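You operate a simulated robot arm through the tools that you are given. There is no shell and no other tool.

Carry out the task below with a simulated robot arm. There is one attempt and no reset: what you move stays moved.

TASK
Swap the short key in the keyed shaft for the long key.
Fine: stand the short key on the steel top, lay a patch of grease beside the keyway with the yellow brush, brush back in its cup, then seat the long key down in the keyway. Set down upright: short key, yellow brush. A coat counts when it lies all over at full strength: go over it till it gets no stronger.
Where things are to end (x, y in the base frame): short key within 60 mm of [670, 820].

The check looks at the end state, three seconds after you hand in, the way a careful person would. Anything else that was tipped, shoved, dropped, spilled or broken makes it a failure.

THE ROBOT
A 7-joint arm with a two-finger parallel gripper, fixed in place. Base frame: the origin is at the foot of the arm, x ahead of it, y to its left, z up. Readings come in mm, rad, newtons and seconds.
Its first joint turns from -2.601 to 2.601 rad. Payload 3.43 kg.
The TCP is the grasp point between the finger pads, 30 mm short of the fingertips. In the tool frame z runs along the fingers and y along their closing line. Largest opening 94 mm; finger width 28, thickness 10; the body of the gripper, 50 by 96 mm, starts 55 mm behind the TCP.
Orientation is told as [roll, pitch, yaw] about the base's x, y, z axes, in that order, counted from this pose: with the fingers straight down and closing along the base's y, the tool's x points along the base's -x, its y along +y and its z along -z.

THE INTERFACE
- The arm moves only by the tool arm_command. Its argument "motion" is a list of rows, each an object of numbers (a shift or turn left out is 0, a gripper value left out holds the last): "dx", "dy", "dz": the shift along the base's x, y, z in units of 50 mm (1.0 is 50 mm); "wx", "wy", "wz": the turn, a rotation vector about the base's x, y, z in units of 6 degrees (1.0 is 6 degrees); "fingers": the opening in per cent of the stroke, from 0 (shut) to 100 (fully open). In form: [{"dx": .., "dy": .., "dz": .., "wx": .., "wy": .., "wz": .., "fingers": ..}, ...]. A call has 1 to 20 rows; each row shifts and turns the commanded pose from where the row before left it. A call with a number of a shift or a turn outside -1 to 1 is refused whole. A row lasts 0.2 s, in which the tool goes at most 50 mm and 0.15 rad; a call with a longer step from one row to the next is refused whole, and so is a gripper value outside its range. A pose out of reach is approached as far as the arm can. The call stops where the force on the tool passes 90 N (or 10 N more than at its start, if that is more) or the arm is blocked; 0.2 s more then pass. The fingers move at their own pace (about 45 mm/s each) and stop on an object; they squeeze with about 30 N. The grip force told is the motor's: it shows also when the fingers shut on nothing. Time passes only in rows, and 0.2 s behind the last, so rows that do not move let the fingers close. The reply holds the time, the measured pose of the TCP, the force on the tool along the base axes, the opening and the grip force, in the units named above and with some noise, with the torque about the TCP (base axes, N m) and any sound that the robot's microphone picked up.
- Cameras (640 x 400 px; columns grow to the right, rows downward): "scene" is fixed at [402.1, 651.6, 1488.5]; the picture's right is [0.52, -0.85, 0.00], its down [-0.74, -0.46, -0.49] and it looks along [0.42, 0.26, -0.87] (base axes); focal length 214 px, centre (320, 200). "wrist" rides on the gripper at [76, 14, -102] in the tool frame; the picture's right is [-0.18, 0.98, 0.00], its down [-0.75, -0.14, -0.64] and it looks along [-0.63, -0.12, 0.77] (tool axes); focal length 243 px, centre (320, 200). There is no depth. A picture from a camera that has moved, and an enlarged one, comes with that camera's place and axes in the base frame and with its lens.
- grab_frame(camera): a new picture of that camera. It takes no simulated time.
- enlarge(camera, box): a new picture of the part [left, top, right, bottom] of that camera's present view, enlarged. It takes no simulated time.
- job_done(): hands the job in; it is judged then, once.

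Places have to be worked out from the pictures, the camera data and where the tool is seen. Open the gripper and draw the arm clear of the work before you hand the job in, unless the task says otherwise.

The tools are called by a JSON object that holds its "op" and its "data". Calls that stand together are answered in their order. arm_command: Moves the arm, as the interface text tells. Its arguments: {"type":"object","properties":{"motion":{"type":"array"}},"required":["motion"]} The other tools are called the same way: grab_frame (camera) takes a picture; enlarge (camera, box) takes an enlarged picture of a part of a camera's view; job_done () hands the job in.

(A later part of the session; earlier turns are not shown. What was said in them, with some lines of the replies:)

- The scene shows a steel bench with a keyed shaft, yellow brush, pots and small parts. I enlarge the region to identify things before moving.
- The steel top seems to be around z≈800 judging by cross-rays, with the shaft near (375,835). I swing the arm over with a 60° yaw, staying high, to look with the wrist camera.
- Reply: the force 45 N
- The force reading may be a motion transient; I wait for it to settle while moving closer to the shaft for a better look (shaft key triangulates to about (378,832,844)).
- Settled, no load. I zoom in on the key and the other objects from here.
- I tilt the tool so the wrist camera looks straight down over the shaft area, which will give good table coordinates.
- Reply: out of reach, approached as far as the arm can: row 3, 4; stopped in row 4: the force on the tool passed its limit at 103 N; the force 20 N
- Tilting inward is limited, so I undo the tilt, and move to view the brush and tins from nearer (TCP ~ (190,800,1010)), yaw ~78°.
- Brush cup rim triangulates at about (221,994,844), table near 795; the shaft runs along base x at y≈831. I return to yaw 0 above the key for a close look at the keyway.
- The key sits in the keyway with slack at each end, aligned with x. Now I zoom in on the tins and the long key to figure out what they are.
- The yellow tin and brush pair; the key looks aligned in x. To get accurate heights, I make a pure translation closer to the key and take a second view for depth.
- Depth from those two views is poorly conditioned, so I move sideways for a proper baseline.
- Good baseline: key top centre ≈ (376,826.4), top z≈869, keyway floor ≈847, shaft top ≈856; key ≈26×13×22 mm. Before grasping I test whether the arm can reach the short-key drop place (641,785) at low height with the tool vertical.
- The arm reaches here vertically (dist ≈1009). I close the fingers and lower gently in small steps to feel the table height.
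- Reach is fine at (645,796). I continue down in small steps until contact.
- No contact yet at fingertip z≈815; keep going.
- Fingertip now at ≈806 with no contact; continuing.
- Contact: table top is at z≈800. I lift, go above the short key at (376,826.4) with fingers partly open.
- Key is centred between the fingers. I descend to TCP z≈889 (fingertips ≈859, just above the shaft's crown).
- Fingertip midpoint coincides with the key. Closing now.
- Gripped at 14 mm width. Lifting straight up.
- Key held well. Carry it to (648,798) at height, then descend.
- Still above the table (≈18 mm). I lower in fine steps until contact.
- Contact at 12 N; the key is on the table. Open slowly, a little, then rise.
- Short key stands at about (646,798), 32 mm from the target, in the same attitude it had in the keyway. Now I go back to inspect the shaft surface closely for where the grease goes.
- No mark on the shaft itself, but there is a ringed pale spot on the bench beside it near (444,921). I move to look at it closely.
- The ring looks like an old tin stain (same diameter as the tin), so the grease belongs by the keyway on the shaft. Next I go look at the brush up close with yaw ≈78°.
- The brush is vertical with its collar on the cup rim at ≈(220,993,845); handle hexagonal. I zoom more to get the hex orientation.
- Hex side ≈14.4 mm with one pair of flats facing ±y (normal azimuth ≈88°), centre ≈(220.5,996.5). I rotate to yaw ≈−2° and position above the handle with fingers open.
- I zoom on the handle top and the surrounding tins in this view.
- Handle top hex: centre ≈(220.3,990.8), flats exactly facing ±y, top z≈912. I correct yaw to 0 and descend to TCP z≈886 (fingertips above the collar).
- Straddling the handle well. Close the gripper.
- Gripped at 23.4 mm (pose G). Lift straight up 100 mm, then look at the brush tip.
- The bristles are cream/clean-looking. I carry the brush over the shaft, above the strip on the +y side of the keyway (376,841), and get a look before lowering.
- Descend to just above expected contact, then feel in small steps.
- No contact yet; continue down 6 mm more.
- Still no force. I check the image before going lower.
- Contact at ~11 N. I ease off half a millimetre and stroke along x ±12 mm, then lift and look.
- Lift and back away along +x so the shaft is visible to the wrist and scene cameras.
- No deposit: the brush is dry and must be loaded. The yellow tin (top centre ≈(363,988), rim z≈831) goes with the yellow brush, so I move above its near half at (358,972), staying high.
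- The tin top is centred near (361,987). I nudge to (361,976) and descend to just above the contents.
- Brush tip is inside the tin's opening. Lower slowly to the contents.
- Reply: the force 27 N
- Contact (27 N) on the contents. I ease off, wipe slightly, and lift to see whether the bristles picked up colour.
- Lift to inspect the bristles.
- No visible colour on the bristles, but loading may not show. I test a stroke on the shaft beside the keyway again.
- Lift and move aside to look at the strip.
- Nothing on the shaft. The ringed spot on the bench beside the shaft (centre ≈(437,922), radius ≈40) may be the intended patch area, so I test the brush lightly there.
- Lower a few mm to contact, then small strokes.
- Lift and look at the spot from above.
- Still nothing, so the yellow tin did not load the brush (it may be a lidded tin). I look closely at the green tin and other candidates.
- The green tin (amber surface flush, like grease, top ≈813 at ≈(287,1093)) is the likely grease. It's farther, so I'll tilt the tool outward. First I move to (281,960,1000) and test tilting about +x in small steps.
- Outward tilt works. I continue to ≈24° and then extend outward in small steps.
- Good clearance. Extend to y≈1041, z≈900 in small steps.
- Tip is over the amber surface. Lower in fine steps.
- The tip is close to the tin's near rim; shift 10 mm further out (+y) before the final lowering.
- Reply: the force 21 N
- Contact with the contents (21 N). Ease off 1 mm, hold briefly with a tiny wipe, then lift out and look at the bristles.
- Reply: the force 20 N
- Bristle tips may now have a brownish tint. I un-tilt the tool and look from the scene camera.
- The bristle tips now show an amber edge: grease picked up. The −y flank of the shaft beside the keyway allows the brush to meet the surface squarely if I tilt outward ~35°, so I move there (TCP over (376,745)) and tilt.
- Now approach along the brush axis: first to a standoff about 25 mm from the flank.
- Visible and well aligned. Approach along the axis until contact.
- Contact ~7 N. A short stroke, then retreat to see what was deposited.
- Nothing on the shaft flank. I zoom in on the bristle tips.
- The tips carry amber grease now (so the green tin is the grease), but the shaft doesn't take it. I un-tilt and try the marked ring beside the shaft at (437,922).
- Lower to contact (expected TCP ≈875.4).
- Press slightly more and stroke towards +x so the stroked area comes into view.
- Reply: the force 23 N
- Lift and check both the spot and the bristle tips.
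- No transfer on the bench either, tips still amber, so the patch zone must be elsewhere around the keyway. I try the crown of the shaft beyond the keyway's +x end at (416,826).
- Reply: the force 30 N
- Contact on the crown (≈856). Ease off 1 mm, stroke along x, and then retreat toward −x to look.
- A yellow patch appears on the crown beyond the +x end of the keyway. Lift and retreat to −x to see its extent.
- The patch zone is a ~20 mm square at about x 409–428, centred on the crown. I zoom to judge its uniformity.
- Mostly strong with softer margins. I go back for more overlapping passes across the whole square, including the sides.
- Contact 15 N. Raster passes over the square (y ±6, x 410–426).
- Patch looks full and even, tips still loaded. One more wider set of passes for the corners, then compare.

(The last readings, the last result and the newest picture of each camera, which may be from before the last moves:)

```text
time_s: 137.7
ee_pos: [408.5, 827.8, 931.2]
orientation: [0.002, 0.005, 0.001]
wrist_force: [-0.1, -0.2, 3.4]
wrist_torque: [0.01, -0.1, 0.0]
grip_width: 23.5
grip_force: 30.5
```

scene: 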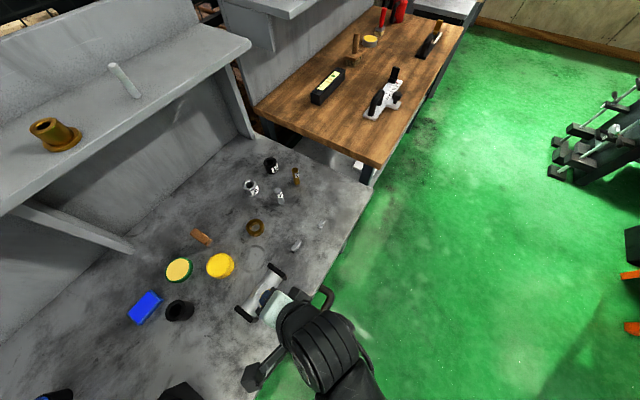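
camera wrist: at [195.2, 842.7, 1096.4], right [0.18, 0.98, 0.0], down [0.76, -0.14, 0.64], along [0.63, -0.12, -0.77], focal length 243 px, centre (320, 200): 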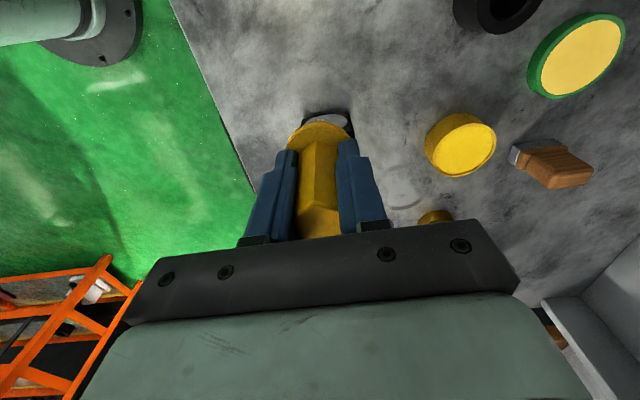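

{"op": "arm_command", "data": {"motion": [{"dz": -0.02, "dy": -0.1}, {"dy": -0.08}, {"dx": 0.16}, {"dx": 0.2}, {"dx": -0.16}, {"dx": -0.2}, {"dy": 0.09}, {"dx": 0.16}, {"dx": 0.2}, {"dy": 0.09}, {"dx": -0.16}, {"dx": -0.2}, {"dy": 0.09}, {"dx": 0.16}, {"dx": 0.2}, {"dy": 0.09}, {"dx": -0.16}, {"dx": -0.2}, {"dx": 0.16}, {"dx": 0.2}]}}

{"op": "arm_command", "data": {"motion": [{"dx": -0.16}, {"dx": -0.2}, {"dy": -0.09}, {"dx": 0.16}, {"dx": 0.2}, {"dy": -0.09}, {"dx": -0.16}, {"dx": -0.2}, {"dz": 0.3}, {"dz": 0.7}, {"dx": -0.7, "dz": 0.2}, {"dx": -0.8}, {"dx": -0.8}, {"dx": -0.5}, {}]}}

{"op": "enlarge", "data": {"camera": "scene", "box": [262, 268, 287, 288]}}

{"op": "enlarge", "data": {"camera": "scene", "box": [245, 260, 295, 300]}}

```text
time_s: 141.9
ee_pos: [425.5, 835.8, 929.8]
orientation: [-0.002, 0.006, 0.002]
wrist_force: [-0.7, -0.4, 0.7]
wrist_torque: [0.01, 0.04, 0.02]
grip_width: 23.4
grip_force: 30.2
```

```text
time_s: 145.1
ee_pos: [268.0, 828.0, 990.4]
orientation: [-0.001, 0.005, 0.001]
wrist_force: [-0.7, 0.6, -1.9]
wrist_torque: [0.01, 0.02, -0.02]
grip_width: 23.6
grip_force: 30.0
```

```text
16.00 times, centred on (274, 278) of scene
camera zoom: at [402.1, 651.6, 1488.5], right [0.52, -0.85, 0.0], down [-0.74, -0.46, -0.49], along [0.42, 0.26, -0.87], focal length 3432 px, centre (1048, -1048)
```

zoom: 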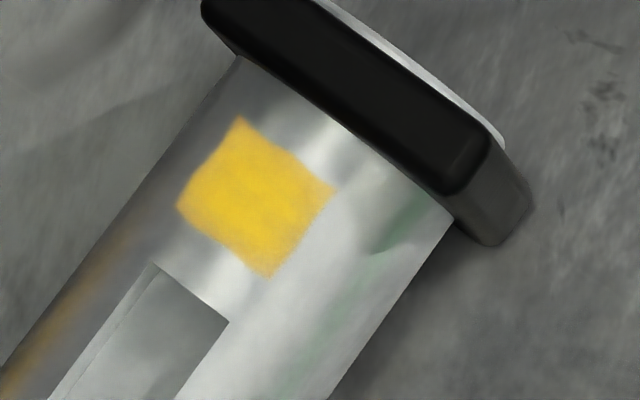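

```text
10.00 times, centred on (270, 280) of scene
camera zoom: at [402.1, 651.6, 1488.5], right [0.52, -0.85, 0.0], down [-0.74, -0.46, -0.49], along [0.42, 0.26, -0.87], focal length 2145 px, centre (820, -600)
```

zoom: 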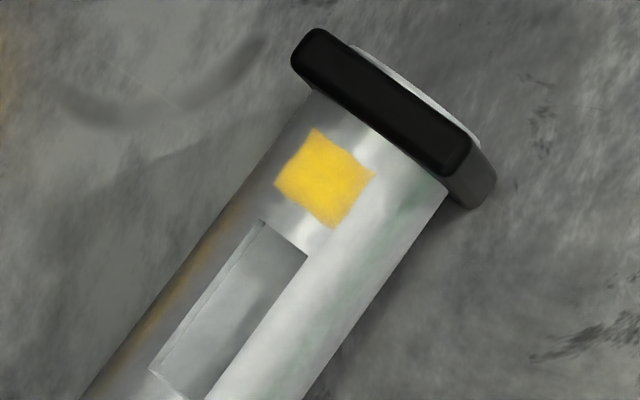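

Unchanged by further passes, so the coat is at full strength. Now I return the brush: by my tally I go −47 mm x, +163 mm y to be above the cup, then check.

{"op": "arm_command", "data": {"motion": [{"dx": -0.235, "dy": 0.8}, {"dx": -0.235, "dy": 0.8}, {"dx": -0.235, "dy": 0.8}, {"dx": -0.235, "dy": 0.8}, {"dy": 0.06}, {}, {}, {}]}}

{"op": "enlarge", "data": {"camera": "wrist", "box": [230, 50, 410, 200]}}

{"op": "enlarge", "data": {"camera": "scene", "box": [140, 280, 200, 330]}}

```text
time_s: 146.9
ee_pos: [220.4, 990.7, 991.6]
orientation: [0.0, 0.005, -0.001]
wrist_force: [0.2, 0.6, -0.7]
wrist_torque: [0.01, 0.01, 0.0]
grip_width: 23.3
grip_force: 30.0
```

```text
2.67 times, centred on (320, 125) of wrist
camera zoom: at [144.5, 1005.6, 1094.7], right [0.18, 0.98, 0.0], down [0.76, -0.14, 0.64], along [0.63, -0.12, -0.77], focal length 647 px, centre (320, 400)
```

zoom: 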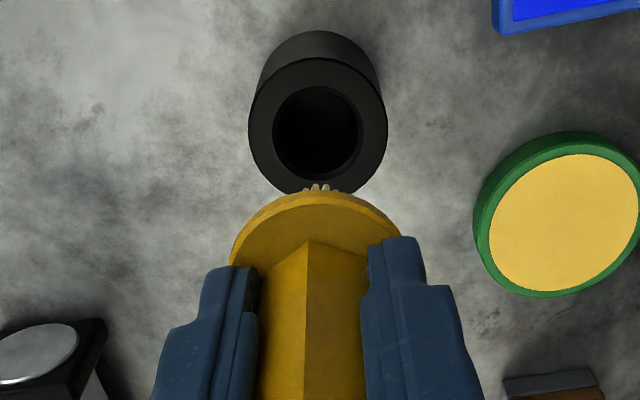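

```text
8.00 times, centred on (170, 305) of scene
camera zoom: at [402.1, 651.6, 1488.5], right [0.52, -0.85, 0.0], down [-0.74, -0.46, -0.49], along [0.42, 0.26, -0.87], focal length 1716 px, centre (1520, -640)
```

zoom: 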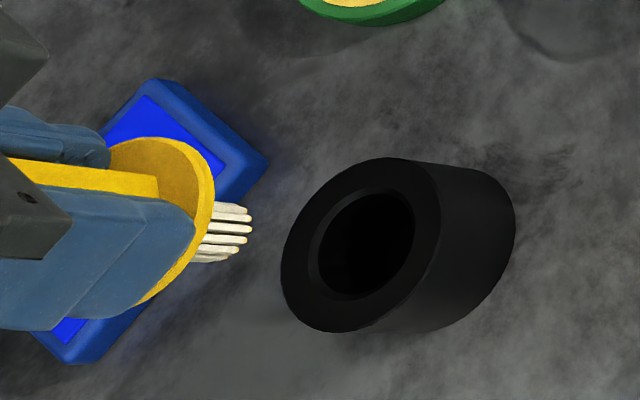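

The view matches the one from when I drew the brush out. Lower into the cup.

{"op": "arm_command", "data": {"motion": [{"dz": -0.4}, {"dz": -0.4}, {"dz": -0.4}, {"dz": -0.4}, {"dz": -0.2}, {"dz": -0.16}, {}, {}]}}

{"op": "enlarge", "data": {"camera": "wrist", "box": [220, 80, 420, 230]}}

```text
time_s: 148.7
ee_pos: [221.2, 989.9, 892.4]
orientation: [-0.001, 0.006, -0.001]
wrist_force: [-0.1, 0.4, -1.2]
wrist_torque: [0.0, 0.01, -0.01]
grip_width: 23.5
grip_force: 30.7
```

```text
2.67 times, centred on (320, 155) of wrist
camera zoom: at [145.0, 1005.3, 997.2], right [0.18, 0.98, 0.0], down [0.76, -0.14, 0.64], along [0.63, -0.12, -0.77], focal length 647 px, centre (320, 320)
```

zoom: 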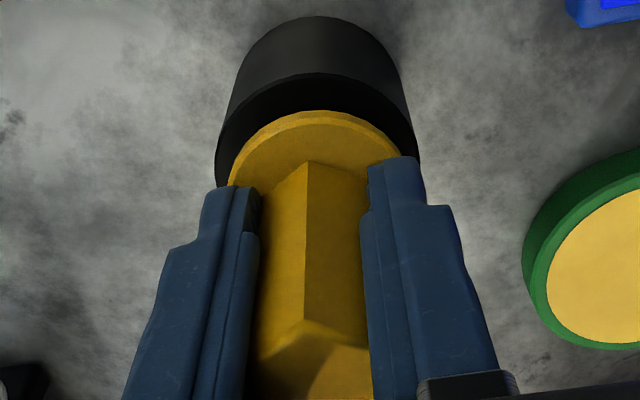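

Going in cleanly. Lower the last ~7 mm in small steps.

{"op": "arm_command", "data": {"motion": [{"dz": -0.06}, {"dz": -0.04}, {"dz": -0.03}, {}]}}

```text
time_s: 149.7
ee_pos: [220.1, 991.0, 885.8]
orientation: [0.001, 0.006, 0.002]
wrist_force: [0.0, -0.6, -1.3]
wrist_torque: [0.0, -0.02, 0.0]
grip_width: 23.8
grip_force: 29.9
```

{"op": "arm_command", "data": {"motion": [{"dz": -0.02}, {"dz": -0.02}, {}]}}

```text
time_s: 150.5
ee_pos: [221.0, 990.8, 883.9]
orientation: [0.001, 0.006, 0.001]
wrist_force: [-0.8, 0.0, 2.3]
wrist_torque: [-0.02, -0.05, 0.02]
grip_width: 23.4
grip_force: 30.1
```

Collar has touched the rim (≈3.5 N). Release, wait, and rise.

{"op": "arm_command", "data": {"motion": [{"fingers": 40}, {"fingers": 60}, {"fingers": 90}, {}, {}, {"dz": 0.3}, {"dz": 0.7}, {"dz": 0.8}, {}]}}

{"op": "enlarge", "data": {"camera": "wrist", "box": [230, 50, 410, 200]}}

{"op": "enlarge", "data": {"camera": "scene", "box": [110, 240, 260, 340]}}

```text
time_s: 152.5
ee_pos: [221.1, 990.9, 972.5]
orientation: [-0.002, 0.005, 0.002]
wrist_force: [0.0, -0.1, 0.3]
wrist_torque: [0.0, 0.03, 0.0]
grip_width: 84.7
grip_force: 0.0
```

```text
2.67 times, centred on (320, 125) of wrist
camera zoom: at [144.8, 1005.2, 1076.8], right [0.18, 0.98, 0.0], down [0.76, -0.14, 0.64], along [0.63, -0.12, -0.77], focal length 647 px, centre (320, 400)
```

zoom: 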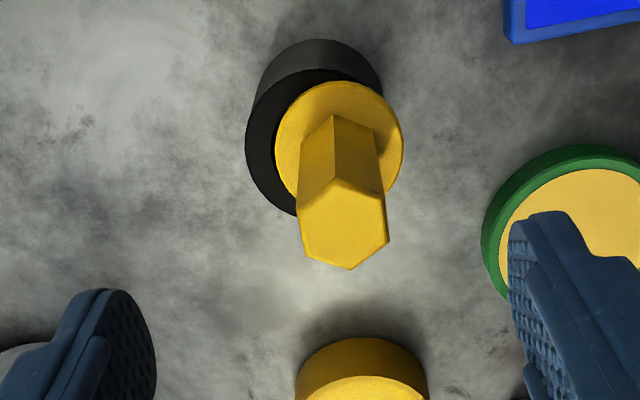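

```text
4.00 times, centred on (185, 290) of scene
camera zoom: at [402.1, 651.6, 1488.5], right [0.52, -0.85, 0.0], down [-0.74, -0.46, -0.49], along [0.42, 0.26, -0.87], focal length 858 px, centre (860, -160)
```

zoom: 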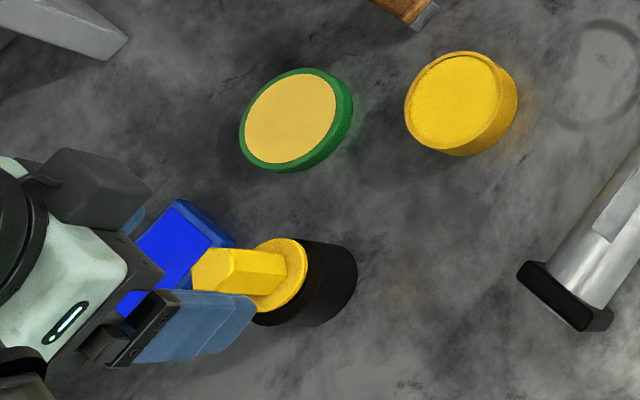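

The brush is back but sits off-centre on the cup rim. I zoom in to judge its tilt and offset.

{"op": "enlarge", "data": {"camera": "wrist", "box": [280, 50, 400, 160]}}

{"op": "enlarge", "data": {"camera": "scene", "box": [145, 285, 205, 335]}}

```text
3.64 times, centred on (340, 105) of wrist
camera zoom: at [144.8, 1005.2, 1076.8], right [0.18, 0.98, 0.0], down [0.76, -0.14, 0.64], along [0.63, -0.12, -0.77], focal length 882 px, centre (247, 546)
```

zoom: 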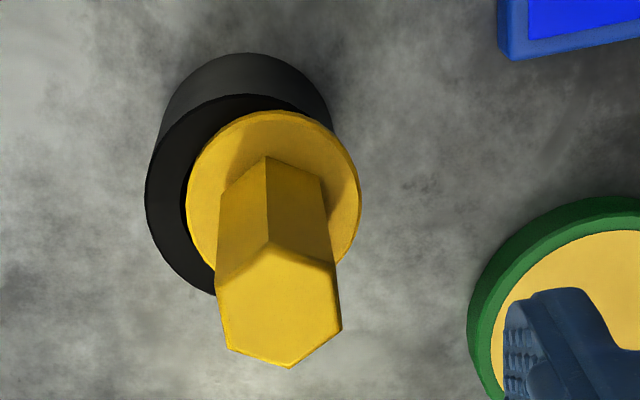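

```text
8.00 times, centred on (175, 310) of scene
camera zoom: at [402.1, 651.6, 1488.5], right [0.52, -0.85, 0.0], down [-0.74, -0.46, -0.49], along [0.42, 0.26, -0.87], focal length 1716 px, centre (1480, -680)
```

zoom: 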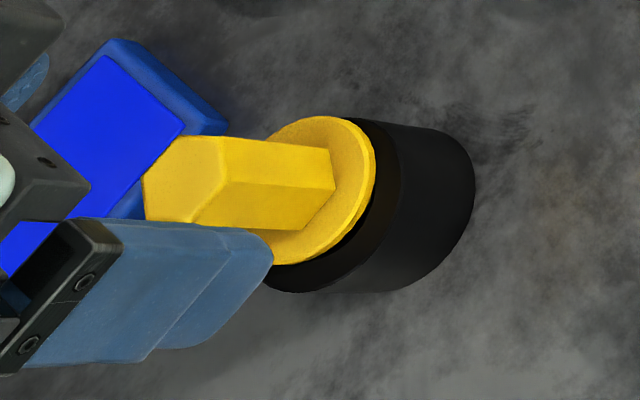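

The cup hasn't moved; the brush is upright but was kicked ~7 mm to +y on release. I go down again, close slowly to push it back to centre, and then will open very slowly.

{"op": "arm_command", "data": {"motion": [{"dx": -0.02, "dz": -0.6}, {"dz": -0.6}, {"dz": -0.4}, {"dz": -0.14}, {}, {"fingers": 60}, {"fingers": 50}, {"fingers": 46}, {"fingers": 43}, {"fingers": 40}, {"fingers": 38}, {"fingers": 36}, {"fingers": 34}, {"fingers": 32}, {"fingers": 30}, {"fingers": 29}, {"fingers": 28}, {"fingers": 27}, {"fingers": 26}]}}

{"op": "enlarge", "data": {"camera": "wrist", "box": [220, 80, 420, 230]}}

```text
time_s: 156.5
ee_pos: [219.9, 989.5, 886.6]
orientation: [0.002, 0.005, 0.002]
wrist_force: [-0.4, 0.2, -0.3]
wrist_torque: [0.03, -0.01, -0.01]
grip_width: 24.6
grip_force: 0.1
```

```text
2.67 times, centred on (320, 155) of wrist
camera zoom: at [144.2, 1004.2, 990.2], right [0.18, 0.98, 0.0], down [0.76, -0.14, 0.64], along [0.63, -0.12, -0.77], focal length 647 px, centre (320, 320)
```

zoom: 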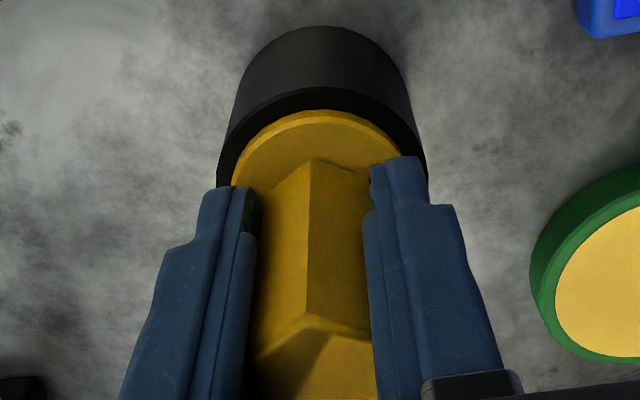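

Centred again with the fingers only just touching (no grip force). Open very slowly now and lift.

{"op": "arm_command", "data": {"motion": [{"fingers": 27}, {"fingers": 28}, {"fingers": 29}, {"fingers": 30}, {"fingers": 32}, {"fingers": 35}, {"fingers": 40}, {"fingers": 50}, {"fingers": 70}, {"fingers": 90}, {}, {}, {"dz": 0.3}, {"dz": 0.7}, {"dz": 0.8}, {}]}}

{"op": "enlarge", "data": {"camera": "wrist", "box": [280, 50, 400, 160]}}

{"op": "enlarge", "data": {"camera": "scene", "box": [145, 285, 205, 335]}}

```text
time_s: 159.9
ee_pos: [218.0, 988.7, 977.3]
orientation: [0.0, 0.006, 0.001]
wrist_force: [0.4, -0.4, -0.6]
wrist_torque: [-0.01, 0.01, 0.01]
grip_width: 84.8
grip_force: 0.1
```

```text
3.64 times, centred on (340, 105) of wrist
camera zoom: at [143.1, 1003.7, 1081.6], right [0.18, 0.98, 0.0], down [0.76, -0.14, 0.64], along [0.63, -0.12, -0.77], focal length 882 px, centre (247, 546)
```

zoom: 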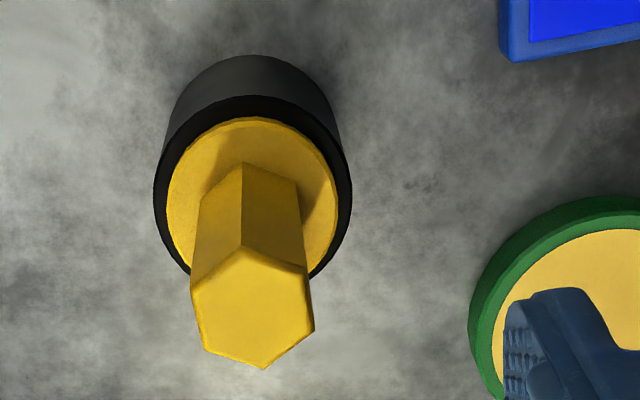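

```text
8.00 times, centred on (175, 310) of scene
camera zoom: at [402.1, 651.6, 1488.5], right [0.52, -0.85, 0.0], down [-0.74, -0.46, -0.49], along [0.42, 0.26, -0.87], focal length 1716 px, centre (1480, -680)
```

zoom: 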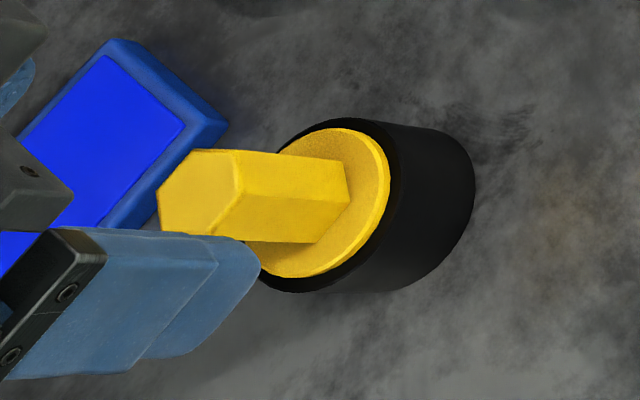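

The brush is centred in its cup as originally. Now the long key, near (540,825): I move over for a close view.

{"op": "arm_command", "data": {"motion": [{"dx": 0.7, "dy": -0.4}, {"dx": 0.7, "dy": -0.4}, {"dx": 0.7, "dy": -0.4}, {"dx": 0.7, "dy": -0.4}, {"dx": 0.7, "dy": -0.4}, {"dx": 0.7, "dy": -0.4}, {"dx": 0.7, "dy": -0.4}, {"dx": 0.6, "dy": -0.4}, {"dz": -0.5}, {"dz": -0.4}, {}, {}]}}

{"op": "grab_frame", "data": {"camera": "wrist"}}

{"op": "enlarge", "data": {"camera": "wrist", "box": [240, 100, 400, 200]}}

```text
time_s: 162.5
ee_pos: [493.7, 829.5, 931.9]
orientation: [-0.001, 0.006, 0.0]
wrist_force: [-0.1, 0.0, 0.5]
wrist_torque: [0.01, 0.01, -0.01]
grip_width: 84.6
grip_force: 0.1
```

```text
taken
camera wrist: at [418.2, 844.0, 1035.9], right [0.18, 0.98, 0.0], down [0.76, -0.14, 0.64], along [0.63, -0.12, -0.77], focal length 243 px, centre (320, 200)
```

wrist: 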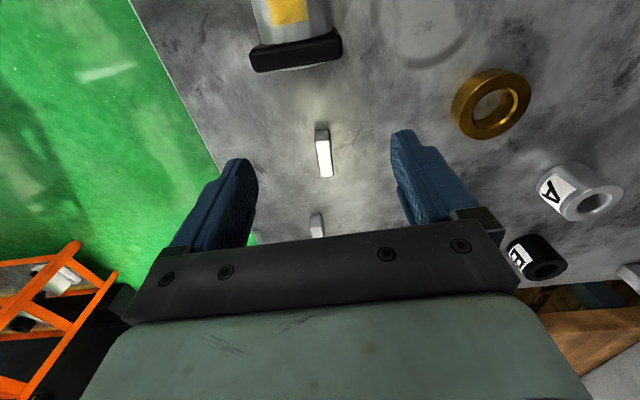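

```text
4.00 times, centred on (320, 150) of wrist
camera zoom: at [418.2, 844.0, 1035.9], right [0.18, 0.98, 0.0], down [0.76, -0.14, 0.64], along [0.63, -0.12, -0.77], focal length 970 px, centre (320, 400)
```

zoom: 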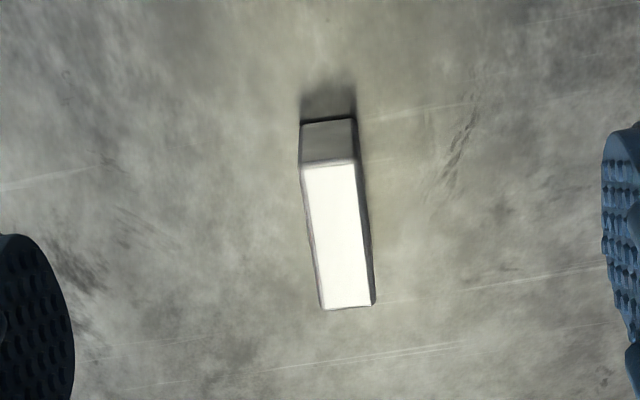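

Long key: centre ≈(540.7,825.8), ~41×14×23 mm, yaw ≈ −3.7°. I align above it with the tool turned by −3.7° and fingers at 45 %.

{"op": "arm_command", "data": {"motion": [{"dx": 0.5, "dy": -0.04, "wz": -0.62, "fingers": 45}, {"dx": 0.44, "dy": -0.03}, {}, {}, {"dz": -0.5}, {"dz": -0.4}, {"dz": -0.3}, {}, {}]}}

{"op": "enlarge", "data": {"camera": "wrist", "box": [240, 100, 400, 200]}}

```text
time_s: 164.5
ee_pos: [540.0, 827.1, 871.1]
orientation: [0.0, 0.005, -0.065]
wrist_force: [-1.4, -0.1, -0.8]
wrist_torque: [-0.01, -0.01, 0.01]
grip_width: 42.4
grip_force: 0.1
```

```text
4.00 times, centred on (320, 150) of wrist
camera zoom: at [466.4, 846.1, 974.4], right [0.25, 0.97, 0.0], down [0.75, -0.19, 0.64], along [0.62, -0.16, -0.77], focal length 970 px, centre (320, 400)
```

zoom: 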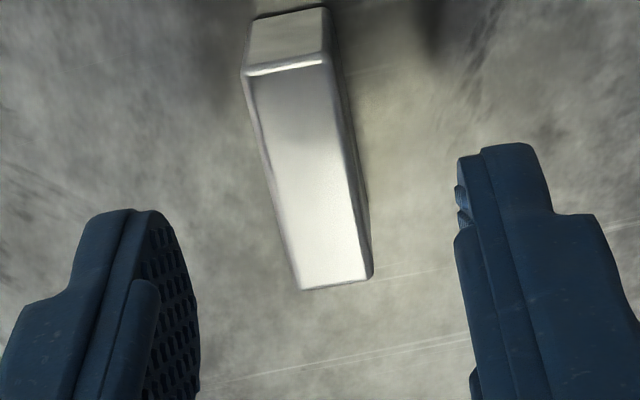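

Aligned and nearly centred (off by ~1 mm). Descend to TCP z≈844 and close.

{"op": "arm_command", "data": {"motion": [{"dx": 0.02, "dy": -0.02, "dz": -0.3}, {"dz": -0.24}, {}, {}, {"fingers": 30}, {"fingers": 20}, {"fingers": 10}, {"fingers": 0}, {"fingers": 0}, {}]}}

{"op": "enlarge", "data": {"camera": "wrist", "box": [240, 80, 400, 180]}}

```text
time_s: 166.7
ee_pos: [542.5, 826.3, 844.0]
orientation: [0.0, 0.005, -0.066]
wrist_force: [-0.6, 0.1, 0.7]
wrist_torque: [-0.02, 0.0, -0.01]
grip_width: 14.2
grip_force: 29.5
```

```text
4.00 times, centred on (320, 130) of wrist
camera zoom: at [468.2, 845.5, 948.3], right [0.25, 0.97, 0.0], down [0.75, -0.19, 0.64], along [0.62, -0.16, -0.77], focal length 970 px, centre (320, 480)
```

zoom: 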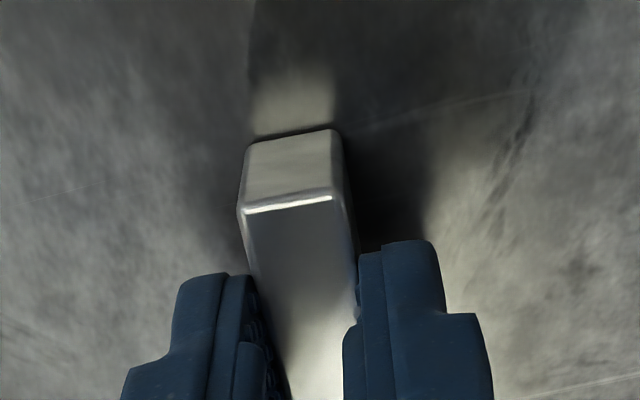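

Gripped (14.2 mm). Key centre is ≈1 mm to −x of the TCP. Lift, turn back to yaw 0 and carry to above the keyway (centre ≈(375.5,826.3)).

{"op": "arm_command", "data": {"motion": [{"dz": 0.2}, {"dz": 0.6}, {"dz": 0.8}, {"dz": 0.6, "wz": 0.31}, {"dx": -0.6, "wz": 0.31}, {"dx": -0.8}, {"dx": -0.8}, {"dx": -0.8}, {"dx": -0.3}, {}, {}, {}]}}

{"op": "enlarge", "data": {"camera": "wrist", "box": [240, 60, 400, 180]}}

{"op": "enlarge", "data": {"camera": "wrist", "box": [240, 100, 400, 200]}}

```text
time_s: 169.3
ee_pos: [380.0, 824.8, 954.2]
orientation: [0.0, 0.005, 0.0]
wrist_force: [-0.2, -0.6, -1.0]
wrist_torque: [0.01, 0.05, -0.04]
grip_width: 14.3
grip_force: 29.9
```

```text
3.33 times, centred on (320, 120) of wrist
camera zoom: at [303.6, 840.9, 1057.8], right [0.18, 0.98, 0.0], down [0.76, -0.14, 0.64], along [0.63, -0.12, -0.77], focal length 809 px, centre (320, 467)
```

zoom: 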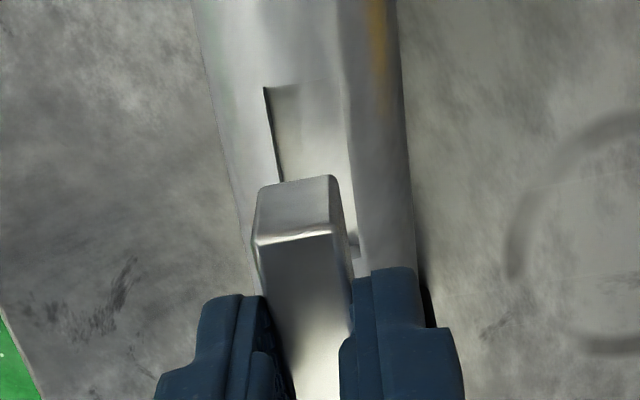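

```text
4.00 times, centred on (320, 150) of wrist
camera zoom: at [303.6, 840.9, 1057.8], right [0.18, 0.98, 0.0], down [0.76, -0.14, 0.64], along [0.63, -0.12, -0.77], focal length 970 px, centre (320, 400)
```

zoom: 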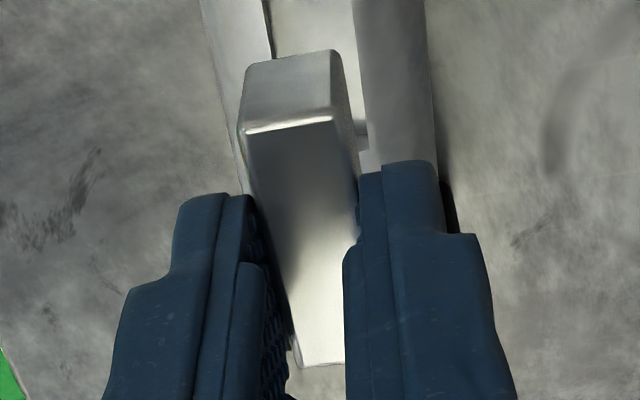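

Relative to the keyway the key is about 1 mm too far +x, and y is within slack. I correct x by −1 mm and descend to just above the shaft.

{"op": "arm_command", "data": {"motion": [{"dx": -0.02, "dz": -0.4}, {"dz": -0.4}, {"dz": -0.16}, {}, {}]}}

{"op": "enlarge", "data": {"camera": "wrist", "box": [260, 70, 380, 150]}}

```text
time_s: 170.5
ee_pos: [376.8, 825.8, 905.5]
orientation: [0.001, 0.005, -0.001]
wrist_force: [-0.4, 0.1, -2.0]
wrist_torque: [0.01, 0.01, -0.03]
grip_width: 14.2
grip_force: 29.7
```

```text
5.00 times, centred on (320, 110) of wrist
camera zoom: at [302.0, 839.9, 1010.1], right [0.18, 0.98, 0.0], down [0.76, -0.14, 0.64], along [0.63, -0.12, -0.77], focal length 1213 px, centre (320, 650)
```

zoom: 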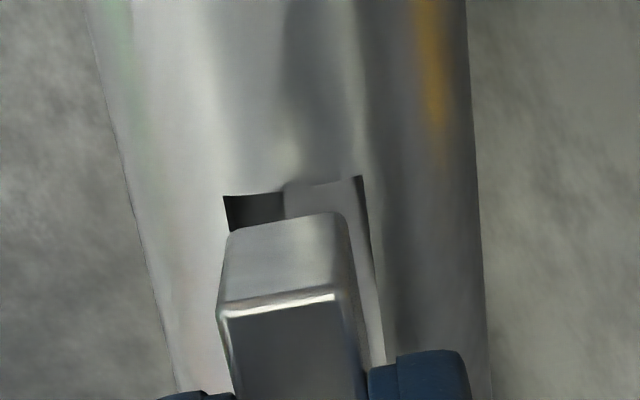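

Key needs ≈1 mm more in +y to be centred. Correct and go down in small steps with force watch.

{"op": "arm_command", "data": {"motion": [{"dy": 0.02}, {}, {"dz": -0.05}, {"dz": -0.05}, {}]}}

{"op": "enlarge", "data": {"camera": "wrist", "box": [270, 70, 370, 140]}}

```text
time_s: 171.7
ee_pos: [376.8, 826.8, 900.7]
orientation: [0.0, 0.006, 0.001]
wrist_force: [0.2, 0.1, -0.5]
wrist_torque: [-0.02, 0.0, 0.0]
grip_width: 14.4
grip_force: 29.6
```

```text
5.71 times, centred on (320, 105) of wrist
camera zoom: at [301.1, 841.8, 1004.9], right [0.18, 0.98, 0.0], down [0.76, -0.14, 0.64], along [0.63, -0.12, -0.77], focal length 1386 px, centre (320, 743)
```

zoom: 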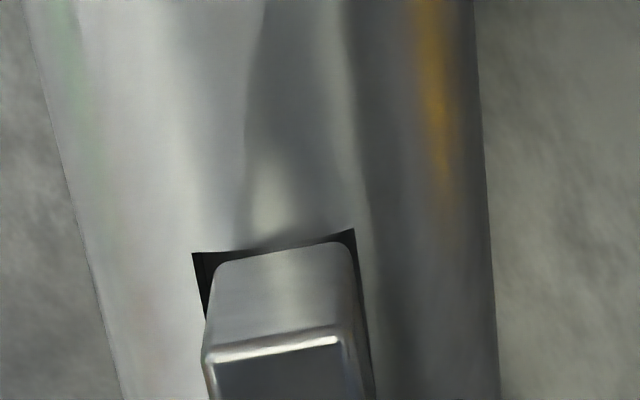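

Gaps look even around the −x end. Continue down in 2 mm steps.

{"op": "arm_command", "data": {"motion": [{"dz": -0.04}, {"dz": -0.04}, {}]}}

```text
time_s: 172.5
ee_pos: [377.4, 827.0, 896.8]
orientation: [-0.001, 0.004, -0.001]
wrist_force: [3.6, -0.8, -2.1]
wrist_torque: [0.02, -0.13, 0.02]
grip_width: 14.4
grip_force: 29.7
```

A slight +x reaction (3.6 N) means the key touches the −x wall; shift +0.6 mm in x and check.

{"op": "arm_command", "data": {"motion": [{"dx": 0.012}, {}, {}]}}

{"op": "enlarge", "data": {"camera": "wrist", "box": [270, 70, 370, 140]}}

```text
time_s: 173.3
ee_pos: [378.4, 827.5, 897.8]
orientation: [0.001, 0.005, 0.002]
wrist_force: [1.5, -0.4, -1.8]
wrist_torque: [-0.01, -0.07, 0.01]
grip_width: 14.5
grip_force: 30.2
```

```text
5.71 times, centred on (320, 105) of wrist
camera zoom: at [301.6, 842.2, 1001.5], right [0.18, 0.98, 0.0], down [0.76, -0.14, 0.64], along [0.63, -0.12, -0.77], focal length 1386 px, centre (320, 743)
```

zoom: 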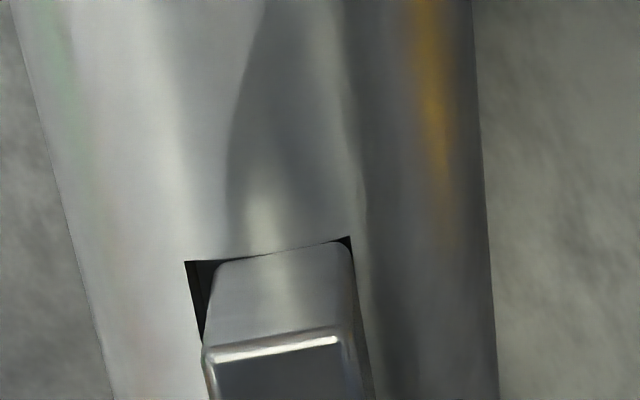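

The −x gap is nearly closed and the +y gap smaller; shift +0.8 mm x, −0.6 mm y, and re-check.

{"op": "arm_command", "data": {"motion": [{"dx": 0.016, "dy": -0.012}, {}, {"dz": -0.03}, {}]}}

{"op": "enlarge", "data": {"camera": "wrist", "box": [270, 70, 370, 140]}}

```text
time_s: 174.3
ee_pos: [377.3, 826.5, 895.7]
orientation: [0.0, 0.005, 0.003]
wrist_force: [-0.9, 0.0, -1.9]
wrist_torque: [0.01, 0.01, 0.01]
grip_width: 14.3
grip_force: 29.8
```

```text
5.71 times, centred on (320, 105) of wrist
camera zoom: at [302.2, 841.3, 1000.1], right [0.18, 0.98, 0.0], down [0.76, -0.14, 0.64], along [0.63, -0.12, -0.77], focal length 1386 px, centre (320, 743)
```

zoom: 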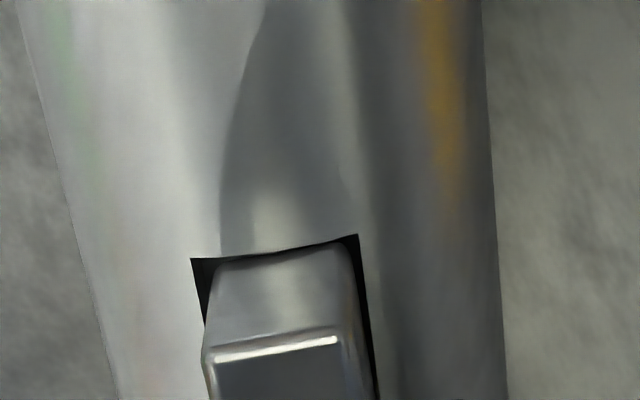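

No side forces and even gaps; key is about 5 mm into the keyway. Continue down.

{"op": "arm_command", "data": {"motion": [{"dz": -0.04}, {"dz": -0.03}, {}]}}

```text
time_s: 175.1
ee_pos: [377.8, 825.7, 893.1]
orientation: [-0.001, 0.006, 0.0]
wrist_force: [0.3, -0.4, -0.5]
wrist_torque: [-0.01, 0.0, 0.0]
grip_width: 14.1
grip_force: 29.6
```

{"op": "arm_command", "data": {"motion": [{"dz": -0.03}, {"dz": -0.03}, {}]}}

```text
time_s: 175.9
ee_pos: [378.0, 825.7, 890.7]
orientation: [-0.001, 0.006, -0.002]
wrist_force: [0.9, -0.1, -1.6]
wrist_torque: [-0.01, -0.01, -0.01]
grip_width: 14.3
grip_force: 30.3
```

{"op": "arm_command", "data": {"motion": [{"dz": -0.03}, {"dz": -0.02}, {}]}}

{"op": "enlarge", "data": {"camera": "wrist", "box": [270, 70, 370, 140]}}

```text
time_s: 176.7
ee_pos: [377.8, 825.7, 888.1]
orientation: [0.001, 0.004, 0.001]
wrist_force: [-2.6, 1.5, 24.5]
wrist_torque: [0.03, 0.1, 0.0]
grip_width: 14.7
grip_force: 30.2
```

```text
5.71 times, centred on (320, 105) of wrist
camera zoom: at [302.3, 840.0, 992.7], right [0.18, 0.98, 0.0], down [0.76, -0.14, 0.64], along [0.63, -0.12, -0.77], focal length 1386 px, centre (320, 743)
```

zoom: 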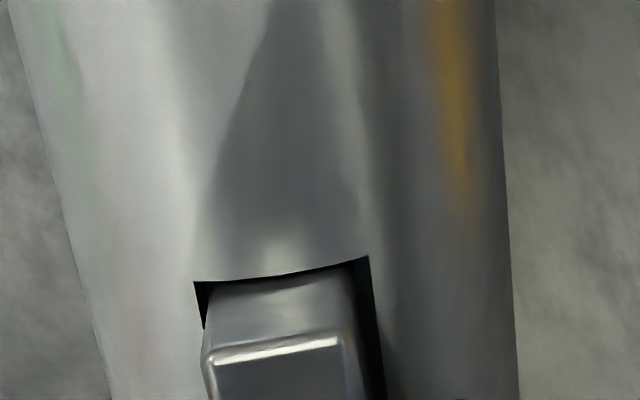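

Seated on the keyway floor (24 N at TCP 888, as expected). Ease slightly, open slowly and lift away.

{"op": "arm_command", "data": {"motion": [{"dz": 0.01}, {"fingers": 15}, {"fingers": 16}, {"fingers": 17}, {"fingers": 18}, {"fingers": 20}, {"fingers": 24}, {"fingers": 30}, {"fingers": 40}, {"fingers": 45}, {}, {"dz": 0.3}, {"dz": 0.7}, {"dz": 0.4}, {}]}}

{"op": "grab_frame", "data": {"camera": "wrist"}}

{"op": "enlarge", "data": {"camera": "wrist", "box": [240, 80, 400, 180]}}

```text
time_s: 179.9
ee_pos: [377.2, 827.1, 960.5]
orientation: [0.0, 0.006, 0.001]
wrist_force: [0.0, 0.7, -0.3]
wrist_torque: [0.0, 0.0, -0.01]
grip_width: 42.3
grip_force: 0.2
```

```text
taken
camera wrist: at [302.6, 840.8, 1063.4], right [0.18, 0.98, 0.0], down [0.76, -0.14, 0.64], along [0.63, -0.12, -0.77], focal length 243 px, centre (320, 200)
```

wrist: 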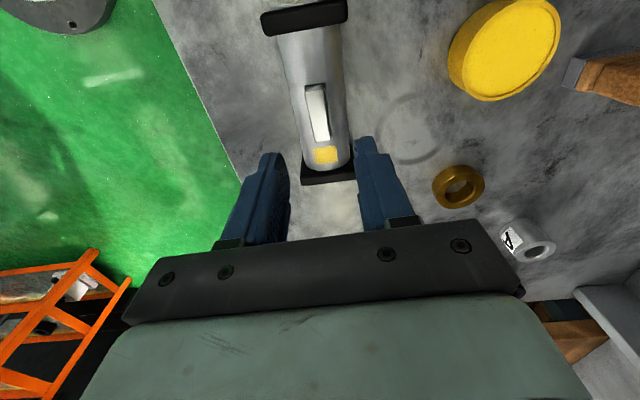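

```text
4.00 times, centred on (320, 130) of wrist
camera zoom: at [302.6, 840.8, 1063.4], right [0.18, 0.98, 0.0], down [0.76, -0.14, 0.64], along [0.63, -0.12, -0.77], focal length 970 px, centre (320, 480)
```

zoom: 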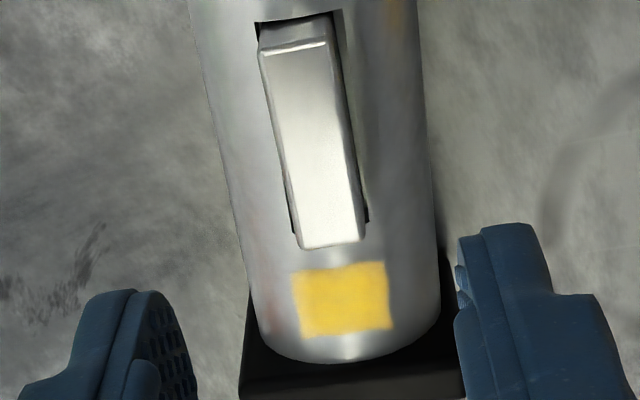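

Key is in. I zoom in on the key's +x end and the patch to verify seating and coat evenness.

{"op": "enlarge", "data": {"camera": "wrist", "box": [300, 80, 350, 115]}}

{"op": "enlarge", "data": {"camera": "wrist", "box": [300, 125, 350, 165]}}

```text
11.43 times, centred on (325, 98) of wrist
camera zoom: at [302.6, 840.8, 1063.4], right [0.18, 0.98, 0.0], down [0.76, -0.14, 0.64], along [0.63, -0.12, -0.77], focal length 2773 px, centre (263, 1371)
```

zoom: 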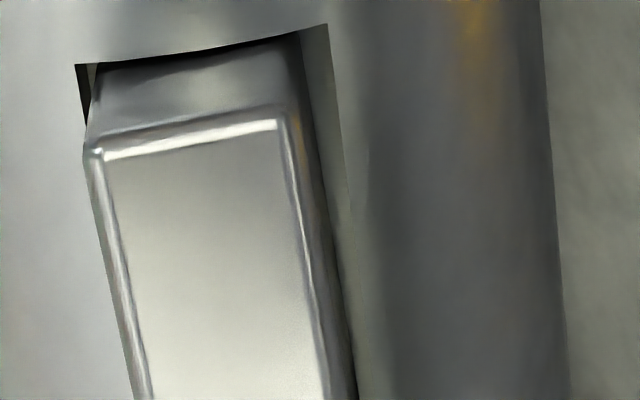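

```text
10.00 times, centred on (325, 145) of wrist
camera zoom: at [302.6, 840.8, 1063.4], right [0.18, 0.98, 0.0], down [0.76, -0.14, 0.64], along [0.63, -0.12, -0.77], focal length 2426 px, centre (270, 750)
```

zoom: 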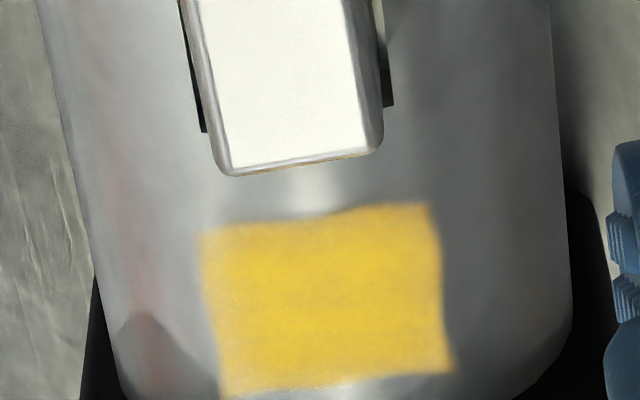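

Key sits down between the keyway walls and the patch is even. Now open the gripper, retreat up and away from the bench, and do a final check.

{"op": "arm_command", "data": {"motion": [{"dz": 0.9, "fingers": 100}, {"dz": 0.9}, {"dz": 0.9}, {"dz": 0.9}, {"dy": -0.9}, {"dy": -0.9}, {"dy": -0.9}, {"dx": 0.8}, {"dx": 0.8}, {"dx": 0.8}, {"dx": 0.8}, {"dx": 0.8}, {"dx": 0.8}, {"dx": 0.8}, {"dx": 0.8}, {}, {}]}}

{"op": "grab_frame", "data": {"camera": "scene"}}

{"op": "enlarge", "data": {"camera": "scene", "box": [230, 250, 310, 320]}}

{"op": "enlarge", "data": {"camera": "scene", "box": [300, 205, 340, 235]}}

{"op": "enlarge", "data": {"camera": "scene", "box": [110, 240, 260, 340]}}

```text
time_s: 183.5
ee_pos: [699.7, 692.8, 1137.5]
orientation: [0.0, 0.006, 0.0]
wrist_force: [0.0, 0.6, 0.2]
wrist_torque: [0.01, 0.02, -0.01]
grip_width: 94.0
grip_force: 0.0
```

```text
taken
```

scene: 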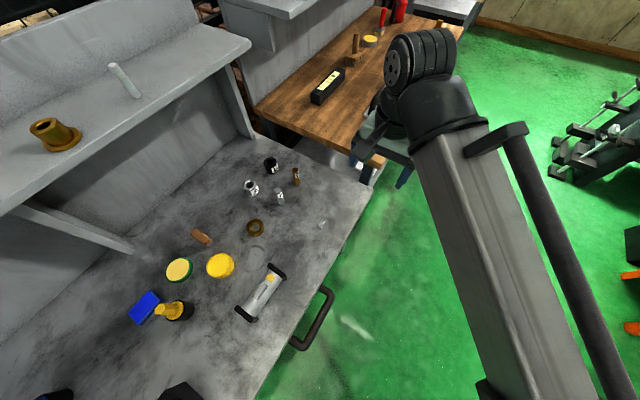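

```text
5.71 times, centred on (270, 285) of scene
camera zoom: at [402.1, 651.6, 1488.5], right [0.52, -0.85, 0.0], down [-0.74, -0.46, -0.49], along [0.42, 0.26, -0.87], focal length 1226 px, centre (606, -286)
```

zoom: 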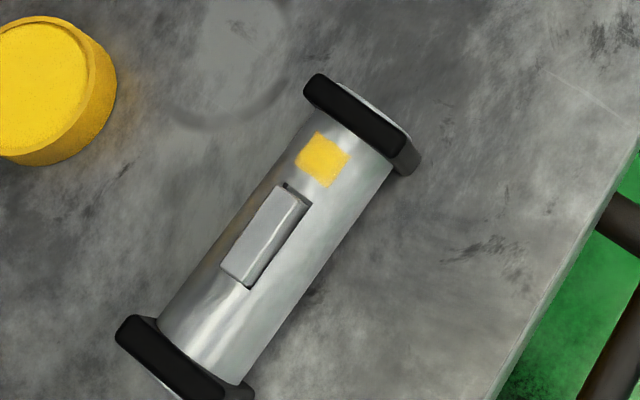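

```text
13.33 times, centred on (320, 220) of scene
camera zoom: at [402.1, 651.6, 1488.5], right [0.52, -0.85, 0.0], down [-0.74, -0.46, -0.49], along [0.42, 0.26, -0.87], focal length 2860 px, centre (320, -67)
```

zoom: 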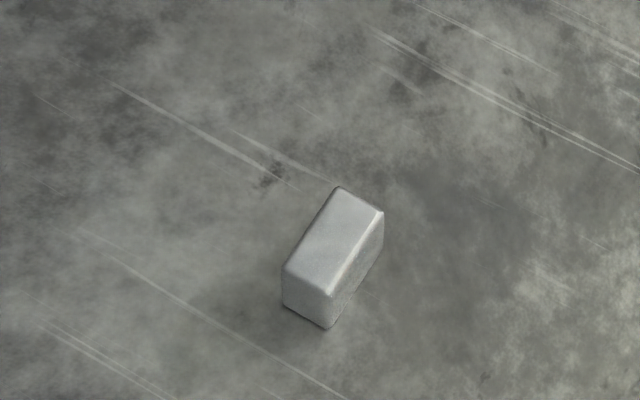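

```text
4.00 times, centred on (185, 290) of scene
camera zoom: at [402.1, 651.6, 1488.5], right [0.52, -0.85, 0.0], down [-0.74, -0.46, -0.49], along [0.42, 0.26, -0.87], focal length 858 px, centre (860, -160)
```

zoom: 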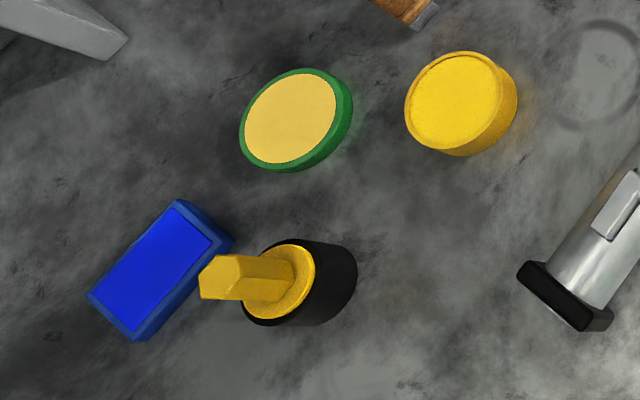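

The final view shows:
- The long key is seated in the keyway with the grease patch beside it.
- The short key stands upright about 32 mm from its target.
- The yellow brush is upright in its cup.
- Nothing else has been disturbed.

The arm is clear and the gripper is open, so I'm handing in.

{"op": "job_done", "data": {}}

```text
The job is handed in.
```

The swap is done and handed in; I haven't seen the check's result.

- **Short key:** it stands on the steel top at about (646, 798), roughly 32 mm from [670, 820]. I set it down the same way up as it sat in the keyway, because "upright" could also have meant on its end.
- **Grease:** a square patch about 20 mm across lies on top of the shaft, just past the keyway's end on the +x side. Two more rounds of passes made it no stronger, so I took it as full strength.
- **Yellow brush:** it is back in its cup, upright and centred. It shifted about 7 mm when I first let go, so I nudged it back to the middle.
- **Long key:** it is seated on the keyway floor, between the walls.

The brush started dry, so I had to find the grease first. I touched it to the yellow tin, which gave nothing, and then loaded it from the green tin. While dry and again after loading, it touched the sides of the shaft and the bench inside the old ring stain, and left no mark on either.

In the final pictures nothing else has moved, the gripper is open and the arm is clear of the bench.
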